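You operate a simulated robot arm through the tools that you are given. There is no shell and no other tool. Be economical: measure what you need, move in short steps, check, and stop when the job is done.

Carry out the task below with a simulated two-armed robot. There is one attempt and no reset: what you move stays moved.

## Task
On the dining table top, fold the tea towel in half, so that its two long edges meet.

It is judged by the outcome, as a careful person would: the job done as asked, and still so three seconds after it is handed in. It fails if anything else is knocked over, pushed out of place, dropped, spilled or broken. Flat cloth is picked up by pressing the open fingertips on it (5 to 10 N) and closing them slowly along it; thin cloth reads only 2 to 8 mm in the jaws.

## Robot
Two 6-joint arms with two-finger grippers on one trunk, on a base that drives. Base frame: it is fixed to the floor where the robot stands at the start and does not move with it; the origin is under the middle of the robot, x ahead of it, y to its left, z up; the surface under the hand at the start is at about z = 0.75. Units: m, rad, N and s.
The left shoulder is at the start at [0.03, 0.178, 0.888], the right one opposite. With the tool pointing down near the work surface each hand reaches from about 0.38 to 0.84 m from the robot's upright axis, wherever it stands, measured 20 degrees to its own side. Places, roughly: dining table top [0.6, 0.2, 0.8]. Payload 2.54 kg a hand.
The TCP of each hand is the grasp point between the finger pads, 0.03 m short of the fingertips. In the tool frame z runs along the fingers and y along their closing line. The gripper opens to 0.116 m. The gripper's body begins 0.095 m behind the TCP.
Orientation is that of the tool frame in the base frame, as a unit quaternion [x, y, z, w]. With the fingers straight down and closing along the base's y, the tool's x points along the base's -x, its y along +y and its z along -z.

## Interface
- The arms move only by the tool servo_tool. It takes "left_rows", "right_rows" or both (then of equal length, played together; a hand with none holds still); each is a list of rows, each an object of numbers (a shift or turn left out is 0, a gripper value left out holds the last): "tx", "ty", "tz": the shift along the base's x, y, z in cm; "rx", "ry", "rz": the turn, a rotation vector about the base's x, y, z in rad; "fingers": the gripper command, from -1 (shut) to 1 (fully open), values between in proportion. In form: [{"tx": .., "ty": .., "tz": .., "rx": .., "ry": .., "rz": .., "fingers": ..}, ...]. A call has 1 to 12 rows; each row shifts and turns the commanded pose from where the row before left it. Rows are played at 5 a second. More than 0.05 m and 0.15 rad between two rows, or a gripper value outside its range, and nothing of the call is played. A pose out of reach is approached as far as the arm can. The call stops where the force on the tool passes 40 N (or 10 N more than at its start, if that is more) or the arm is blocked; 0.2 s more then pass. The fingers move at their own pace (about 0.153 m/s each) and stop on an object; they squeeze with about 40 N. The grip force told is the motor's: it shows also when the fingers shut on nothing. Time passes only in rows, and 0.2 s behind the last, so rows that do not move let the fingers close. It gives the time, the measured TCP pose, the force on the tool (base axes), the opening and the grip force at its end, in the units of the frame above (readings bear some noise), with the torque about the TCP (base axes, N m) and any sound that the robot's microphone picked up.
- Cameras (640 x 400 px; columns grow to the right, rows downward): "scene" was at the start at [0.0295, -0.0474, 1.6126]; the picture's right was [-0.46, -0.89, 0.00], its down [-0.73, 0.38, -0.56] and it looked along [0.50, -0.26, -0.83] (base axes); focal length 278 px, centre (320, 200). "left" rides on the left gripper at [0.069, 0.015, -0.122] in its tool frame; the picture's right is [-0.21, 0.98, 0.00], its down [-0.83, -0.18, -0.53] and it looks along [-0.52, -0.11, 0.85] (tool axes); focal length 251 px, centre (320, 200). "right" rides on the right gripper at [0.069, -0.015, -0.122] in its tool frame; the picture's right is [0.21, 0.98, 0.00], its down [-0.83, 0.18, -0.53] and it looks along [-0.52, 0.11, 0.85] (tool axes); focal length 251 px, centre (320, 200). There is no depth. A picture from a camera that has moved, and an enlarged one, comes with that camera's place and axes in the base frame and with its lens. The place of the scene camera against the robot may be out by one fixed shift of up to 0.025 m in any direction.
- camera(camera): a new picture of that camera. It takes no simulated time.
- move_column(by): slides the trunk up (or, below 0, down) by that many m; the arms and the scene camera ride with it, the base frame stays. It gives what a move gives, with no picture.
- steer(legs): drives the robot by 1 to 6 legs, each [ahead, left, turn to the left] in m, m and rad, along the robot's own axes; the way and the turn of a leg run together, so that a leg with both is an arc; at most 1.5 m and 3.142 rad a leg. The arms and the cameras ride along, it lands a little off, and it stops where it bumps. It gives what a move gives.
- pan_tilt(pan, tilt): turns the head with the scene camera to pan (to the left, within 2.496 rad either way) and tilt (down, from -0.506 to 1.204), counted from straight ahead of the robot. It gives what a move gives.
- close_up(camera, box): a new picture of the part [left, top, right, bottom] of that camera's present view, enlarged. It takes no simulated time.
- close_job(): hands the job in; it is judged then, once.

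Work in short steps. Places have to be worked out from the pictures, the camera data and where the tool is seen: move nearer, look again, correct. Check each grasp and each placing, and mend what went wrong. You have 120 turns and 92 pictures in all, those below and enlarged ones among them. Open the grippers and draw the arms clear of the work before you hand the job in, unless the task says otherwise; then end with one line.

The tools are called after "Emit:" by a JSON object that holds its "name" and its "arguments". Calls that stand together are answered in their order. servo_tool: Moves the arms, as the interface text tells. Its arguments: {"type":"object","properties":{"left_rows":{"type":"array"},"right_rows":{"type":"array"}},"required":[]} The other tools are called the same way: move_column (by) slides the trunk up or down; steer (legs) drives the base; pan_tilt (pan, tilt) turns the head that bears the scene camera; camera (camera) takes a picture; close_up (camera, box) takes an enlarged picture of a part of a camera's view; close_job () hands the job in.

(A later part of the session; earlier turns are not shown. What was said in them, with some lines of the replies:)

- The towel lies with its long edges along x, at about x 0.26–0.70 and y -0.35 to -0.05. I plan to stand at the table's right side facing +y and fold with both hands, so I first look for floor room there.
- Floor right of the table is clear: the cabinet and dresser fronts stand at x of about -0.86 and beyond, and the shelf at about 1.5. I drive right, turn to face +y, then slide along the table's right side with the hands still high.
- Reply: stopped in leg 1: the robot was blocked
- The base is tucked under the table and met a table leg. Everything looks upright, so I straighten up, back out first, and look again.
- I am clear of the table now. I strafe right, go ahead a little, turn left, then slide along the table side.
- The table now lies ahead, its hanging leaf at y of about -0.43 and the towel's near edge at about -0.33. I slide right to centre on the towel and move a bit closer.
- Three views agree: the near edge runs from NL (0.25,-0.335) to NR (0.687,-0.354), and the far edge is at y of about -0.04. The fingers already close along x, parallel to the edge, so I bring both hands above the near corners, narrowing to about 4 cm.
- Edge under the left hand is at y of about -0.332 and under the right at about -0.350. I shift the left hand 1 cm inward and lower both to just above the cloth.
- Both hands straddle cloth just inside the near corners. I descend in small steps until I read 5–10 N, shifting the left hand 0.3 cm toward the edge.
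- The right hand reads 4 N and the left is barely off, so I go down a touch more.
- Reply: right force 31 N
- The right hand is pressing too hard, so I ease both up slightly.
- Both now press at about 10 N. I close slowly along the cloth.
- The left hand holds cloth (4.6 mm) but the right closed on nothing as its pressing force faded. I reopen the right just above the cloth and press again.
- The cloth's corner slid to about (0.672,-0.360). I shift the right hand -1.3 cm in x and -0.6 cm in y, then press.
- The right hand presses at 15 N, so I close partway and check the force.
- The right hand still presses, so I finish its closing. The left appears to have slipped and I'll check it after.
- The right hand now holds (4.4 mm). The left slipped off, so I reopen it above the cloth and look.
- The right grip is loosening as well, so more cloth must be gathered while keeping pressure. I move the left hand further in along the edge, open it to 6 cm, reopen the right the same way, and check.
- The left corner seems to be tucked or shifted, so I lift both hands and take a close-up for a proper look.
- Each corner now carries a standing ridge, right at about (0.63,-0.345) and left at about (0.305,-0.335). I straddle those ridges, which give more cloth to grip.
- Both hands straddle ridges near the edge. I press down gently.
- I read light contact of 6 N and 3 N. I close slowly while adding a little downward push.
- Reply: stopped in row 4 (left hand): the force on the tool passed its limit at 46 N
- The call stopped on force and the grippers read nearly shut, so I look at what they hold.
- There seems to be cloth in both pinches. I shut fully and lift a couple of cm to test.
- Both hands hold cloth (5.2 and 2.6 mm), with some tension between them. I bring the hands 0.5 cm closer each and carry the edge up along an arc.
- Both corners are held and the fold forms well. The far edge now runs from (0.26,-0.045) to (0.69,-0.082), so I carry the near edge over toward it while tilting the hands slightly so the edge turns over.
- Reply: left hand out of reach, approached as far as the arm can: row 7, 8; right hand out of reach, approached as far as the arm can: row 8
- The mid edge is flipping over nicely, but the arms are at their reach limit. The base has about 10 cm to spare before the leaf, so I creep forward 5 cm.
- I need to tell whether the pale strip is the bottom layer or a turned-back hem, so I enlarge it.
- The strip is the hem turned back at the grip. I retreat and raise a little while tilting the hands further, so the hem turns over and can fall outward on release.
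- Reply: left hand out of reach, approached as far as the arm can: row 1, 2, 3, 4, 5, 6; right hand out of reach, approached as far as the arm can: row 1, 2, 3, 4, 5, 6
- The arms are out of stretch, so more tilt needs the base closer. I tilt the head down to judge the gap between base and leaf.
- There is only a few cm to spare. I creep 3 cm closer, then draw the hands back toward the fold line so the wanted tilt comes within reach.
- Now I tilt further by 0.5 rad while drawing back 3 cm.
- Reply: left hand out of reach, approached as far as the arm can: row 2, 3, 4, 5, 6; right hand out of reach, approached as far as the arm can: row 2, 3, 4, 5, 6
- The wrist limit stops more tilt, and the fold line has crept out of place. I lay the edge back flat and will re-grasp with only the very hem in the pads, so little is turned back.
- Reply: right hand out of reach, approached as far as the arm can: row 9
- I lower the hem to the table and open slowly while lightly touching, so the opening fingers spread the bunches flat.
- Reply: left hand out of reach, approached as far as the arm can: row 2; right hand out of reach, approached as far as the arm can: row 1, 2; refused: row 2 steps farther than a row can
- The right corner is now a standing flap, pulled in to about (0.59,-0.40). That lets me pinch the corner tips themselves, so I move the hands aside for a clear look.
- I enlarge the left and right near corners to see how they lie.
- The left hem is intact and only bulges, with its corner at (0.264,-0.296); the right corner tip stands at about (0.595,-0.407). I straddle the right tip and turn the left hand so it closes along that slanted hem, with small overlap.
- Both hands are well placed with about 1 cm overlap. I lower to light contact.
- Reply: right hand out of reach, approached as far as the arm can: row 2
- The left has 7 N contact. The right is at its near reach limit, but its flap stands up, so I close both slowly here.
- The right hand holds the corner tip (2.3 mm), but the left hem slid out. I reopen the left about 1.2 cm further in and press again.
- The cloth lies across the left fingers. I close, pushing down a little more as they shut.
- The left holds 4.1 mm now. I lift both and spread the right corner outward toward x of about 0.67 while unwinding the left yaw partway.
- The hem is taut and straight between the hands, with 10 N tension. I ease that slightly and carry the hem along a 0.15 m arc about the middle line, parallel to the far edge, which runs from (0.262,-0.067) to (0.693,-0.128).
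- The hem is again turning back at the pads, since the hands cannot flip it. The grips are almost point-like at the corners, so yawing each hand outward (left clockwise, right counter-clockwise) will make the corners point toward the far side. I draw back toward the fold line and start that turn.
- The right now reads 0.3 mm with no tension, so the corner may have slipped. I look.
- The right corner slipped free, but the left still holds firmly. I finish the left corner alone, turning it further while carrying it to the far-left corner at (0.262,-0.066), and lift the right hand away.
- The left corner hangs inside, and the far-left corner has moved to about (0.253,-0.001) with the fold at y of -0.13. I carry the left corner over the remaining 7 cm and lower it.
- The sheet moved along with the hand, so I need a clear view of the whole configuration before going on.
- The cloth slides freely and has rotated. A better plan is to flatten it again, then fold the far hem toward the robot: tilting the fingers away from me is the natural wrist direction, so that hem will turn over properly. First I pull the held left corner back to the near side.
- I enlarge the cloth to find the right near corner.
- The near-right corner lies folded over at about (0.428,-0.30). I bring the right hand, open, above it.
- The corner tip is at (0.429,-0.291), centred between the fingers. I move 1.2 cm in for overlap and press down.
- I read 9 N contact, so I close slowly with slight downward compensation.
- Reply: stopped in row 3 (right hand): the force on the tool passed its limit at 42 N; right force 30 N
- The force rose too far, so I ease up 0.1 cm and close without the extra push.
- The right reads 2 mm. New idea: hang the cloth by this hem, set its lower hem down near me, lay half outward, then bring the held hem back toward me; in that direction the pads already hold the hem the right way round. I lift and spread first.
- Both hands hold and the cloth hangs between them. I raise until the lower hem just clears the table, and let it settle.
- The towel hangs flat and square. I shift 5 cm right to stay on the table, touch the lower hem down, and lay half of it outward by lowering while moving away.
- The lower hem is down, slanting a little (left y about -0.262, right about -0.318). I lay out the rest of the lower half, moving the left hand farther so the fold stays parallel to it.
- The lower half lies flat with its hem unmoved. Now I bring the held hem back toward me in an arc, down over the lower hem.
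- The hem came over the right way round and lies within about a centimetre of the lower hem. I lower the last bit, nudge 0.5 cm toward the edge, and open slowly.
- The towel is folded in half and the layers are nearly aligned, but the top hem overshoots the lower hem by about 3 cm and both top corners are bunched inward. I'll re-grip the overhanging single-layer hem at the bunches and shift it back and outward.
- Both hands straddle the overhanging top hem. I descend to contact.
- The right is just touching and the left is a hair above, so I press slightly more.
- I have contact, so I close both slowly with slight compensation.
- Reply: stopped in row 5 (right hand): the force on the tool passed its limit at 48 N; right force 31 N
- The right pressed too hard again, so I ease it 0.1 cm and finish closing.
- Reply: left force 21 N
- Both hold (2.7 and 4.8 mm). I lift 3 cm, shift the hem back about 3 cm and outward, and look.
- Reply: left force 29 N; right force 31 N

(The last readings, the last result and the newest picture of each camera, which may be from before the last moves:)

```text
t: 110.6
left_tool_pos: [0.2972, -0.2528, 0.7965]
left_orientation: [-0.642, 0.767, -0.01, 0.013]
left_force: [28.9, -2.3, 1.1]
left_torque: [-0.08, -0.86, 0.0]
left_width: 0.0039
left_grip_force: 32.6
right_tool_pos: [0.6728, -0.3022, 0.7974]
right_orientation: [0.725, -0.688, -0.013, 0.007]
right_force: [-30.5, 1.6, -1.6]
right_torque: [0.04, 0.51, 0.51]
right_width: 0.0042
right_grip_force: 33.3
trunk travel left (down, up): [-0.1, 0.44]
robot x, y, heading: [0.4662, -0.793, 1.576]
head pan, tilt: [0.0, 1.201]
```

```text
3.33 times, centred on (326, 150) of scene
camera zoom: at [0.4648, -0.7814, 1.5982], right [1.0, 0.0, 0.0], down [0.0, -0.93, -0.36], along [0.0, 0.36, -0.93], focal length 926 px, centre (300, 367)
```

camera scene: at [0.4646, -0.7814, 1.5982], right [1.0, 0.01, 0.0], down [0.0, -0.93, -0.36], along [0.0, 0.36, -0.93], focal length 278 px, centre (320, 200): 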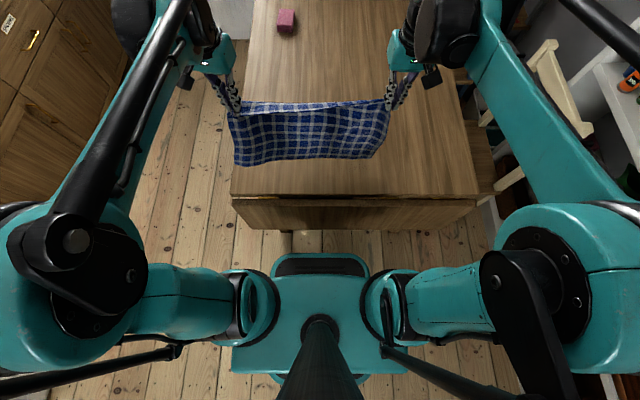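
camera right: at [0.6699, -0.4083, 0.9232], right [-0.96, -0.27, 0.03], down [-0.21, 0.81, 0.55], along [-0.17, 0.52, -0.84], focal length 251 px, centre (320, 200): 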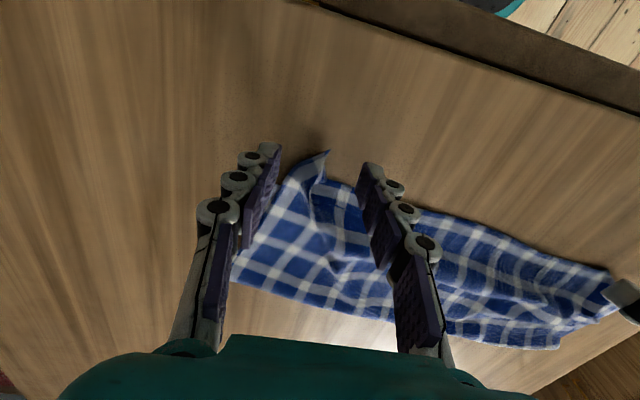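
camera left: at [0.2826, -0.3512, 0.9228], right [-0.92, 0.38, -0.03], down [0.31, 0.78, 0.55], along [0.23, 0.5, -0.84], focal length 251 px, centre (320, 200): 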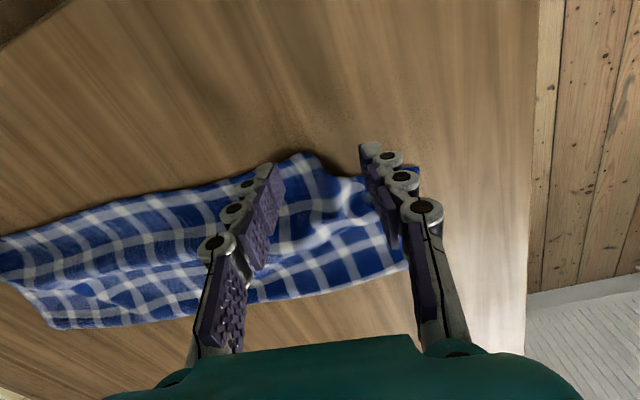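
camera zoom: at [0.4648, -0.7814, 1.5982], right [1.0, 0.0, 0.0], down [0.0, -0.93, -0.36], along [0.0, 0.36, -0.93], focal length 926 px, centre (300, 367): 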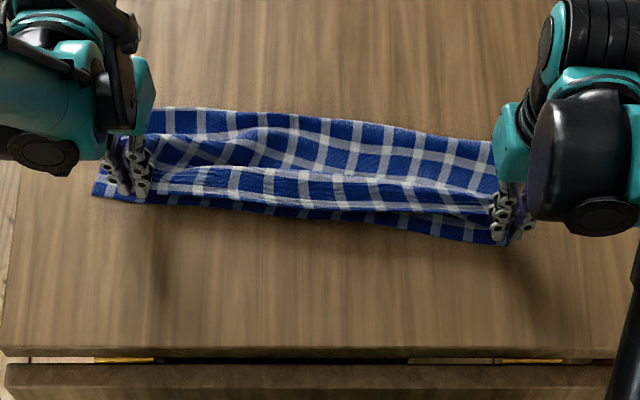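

The hem is taut and parallel, just over the lower hem. I relax the tension, lower the last centimetre and release.

Emit:
{"name": "servo_tool", "arguments": {"left_rows": [{"tx": 0.3, "tz": -0.4}, {"tz": -0.4}, {}, {"fingers": -0.85}, {"fingers": -0.7}, {"fingers": -0.55}, {"fingers": -0.4}, {}, {"tz": 1.5}, {"tz": 4}, {"tz": 4}, {"tz": 3}], "right_rows": [{"tx": -0.3, "tz": -0.4}, {"tz": -0.4}, {}, {"fingers": -0.85}, {"fingers": -0.7}, {"fingers": -0.55}, {"fingers": -0.4}, {}, {"tz": 1.5}, {"tz": 4}, {"tz": 4}, {"tz": 3}]}}

Emit:
{"name": "servo_tool", "arguments": {"left_rows": [{"tz": 2}, {"tx": -4}, {"tx": -4}], "right_rows": [{"tz": 2}, {"tx": 4}, {"tx": 4}]}}

Emit:
{"name": "close_up", "arguments": {"camera": "scene", "box": [240, 100, 400, 200]}}

```text
t: 113.2
left_tool_pos: [0.2994, -0.2541, 0.9165]
left_orientation: [-0.643, 0.766, -0.009, 0.013]
left_force: [0.0, 0.2, 0.2]
left_torque: [0.03, 0.01, 0.01]
left_width: 0.0348
left_grip_force: 0.1
right_tool_pos: [0.6691, -0.3055, 0.9151]
right_orientation: [0.725, -0.688, -0.013, 0.006]
right_force: [0.1, 0.2, 0.4]
right_torque: [0.04, 0.02, -0.02]
right_width: 0.0348
right_grip_force: 0.0
trunk travel left (down, up): [-0.1, 0.44]
robot x, y, heading: [0.4686, -0.7962, 1.574]
head pan, tilt: [0.0, 1.201]
```

```text
t: 114.0
left_tool_pos: [0.2192, -0.255, 0.9343]
left_orientation: [-0.642, 0.766, -0.01, 0.013]
left_force: [-0.6, -1.1, -1.5]
left_torque: [0.01, -0.04, -0.04]
left_width: 0.0349
left_grip_force: 0.0
right_tool_pos: [0.7514, -0.3047, 0.9349]
right_orientation: [0.725, -0.688, -0.012, 0.004]
right_force: [1.0, 0.0, 0.4]
right_torque: [0.01, 0.0, 0.0]
right_width: 0.0348
right_grip_force: 0.0
trunk travel left (down, up): [-0.1, 0.44]
robot x, y, heading: [0.4678, -0.7932, 1.578]
head pan, tilt: [0.0, 1.201]
```

```text
4.00 times, centred on (320, 150) of scene
camera zoom: at [0.4647, -0.7818, 1.5982], right [1.0, 0.0, 0.0], down [0.0, -0.93, -0.36], along [0.0, 0.36, -0.93], focal length 1112 px, centre (320, 400)
```

zoom: 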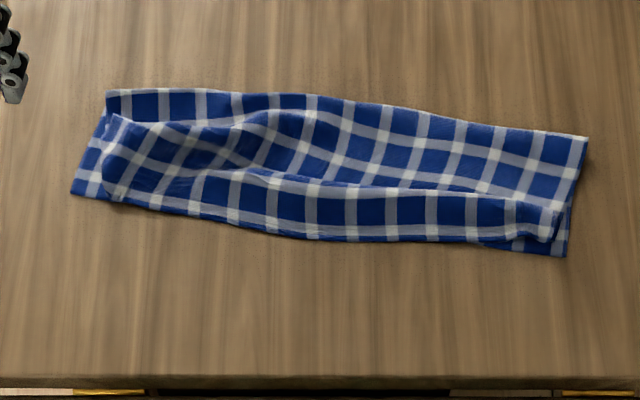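

The top hem now lies along the lower hem to within about a centimetre, and nothing else on the table has moved. I open the grippers fully and draw the arms up and clear.

Emit:
{"name": "servo_tool", "arguments": {"left_rows": [{"tz": 4, "fingers": 1}, {"tz": 4}, {"tx": -4}, {}], "right_rows": [{"tz": 4, "fingers": 1}, {"tz": 4}, {"tx": 4}, {}]}}

Emit:
{"name": "camera", "arguments": {"camera": "scene"}}

```text
t: 115.0
left_tool_pos: [0.1791, -0.2547, 1.0132]
left_orientation: [-0.643, 0.766, -0.01, 0.013]
left_force: [-0.4, -0.2, 0.4]
left_torque: [0.02, 0.01, 0.01]
left_width: 0.1161
left_grip_force: 0.1
right_tool_pos: [0.7911, -0.3022, 1.0144]
right_orientation: [0.725, -0.689, -0.013, 0.005]
right_force: [-0.2, 0.2, 0.5]
right_torque: [0.0, 0.03, 0.02]
right_width: 0.1162
right_grip_force: 0.2
trunk travel left (down, up): [-0.1, 0.44]
robot x, y, heading: [0.4702, -0.7901, 1.577]
head pan, tilt: [0.0, 1.201]
```

```text
2 pictures are left
camera scene: at [0.4648, -0.7819, 1.5982], right [1.0, 0.0, 0.0], down [0.0, -0.93, -0.36], along [0.0, 0.36, -0.93], focal length 278 px, centre (320, 200)
```

scene: 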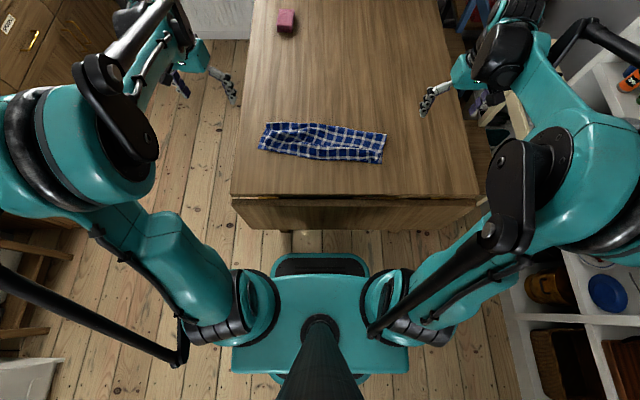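

The towel lies folded lengthwise with the arms clear, so I hand the job in.

Emit:
{"name": "close_job", "arguments": {}}

```text
The job is handed in.
```

The tea towel is folded in half lengthwise on the table, its long edges within about 1 cm of each other, slightly wrinkled and turned about 8° from where it lay; early on the base bumped a table leg once, and I saw nothing knocked over or shifted.
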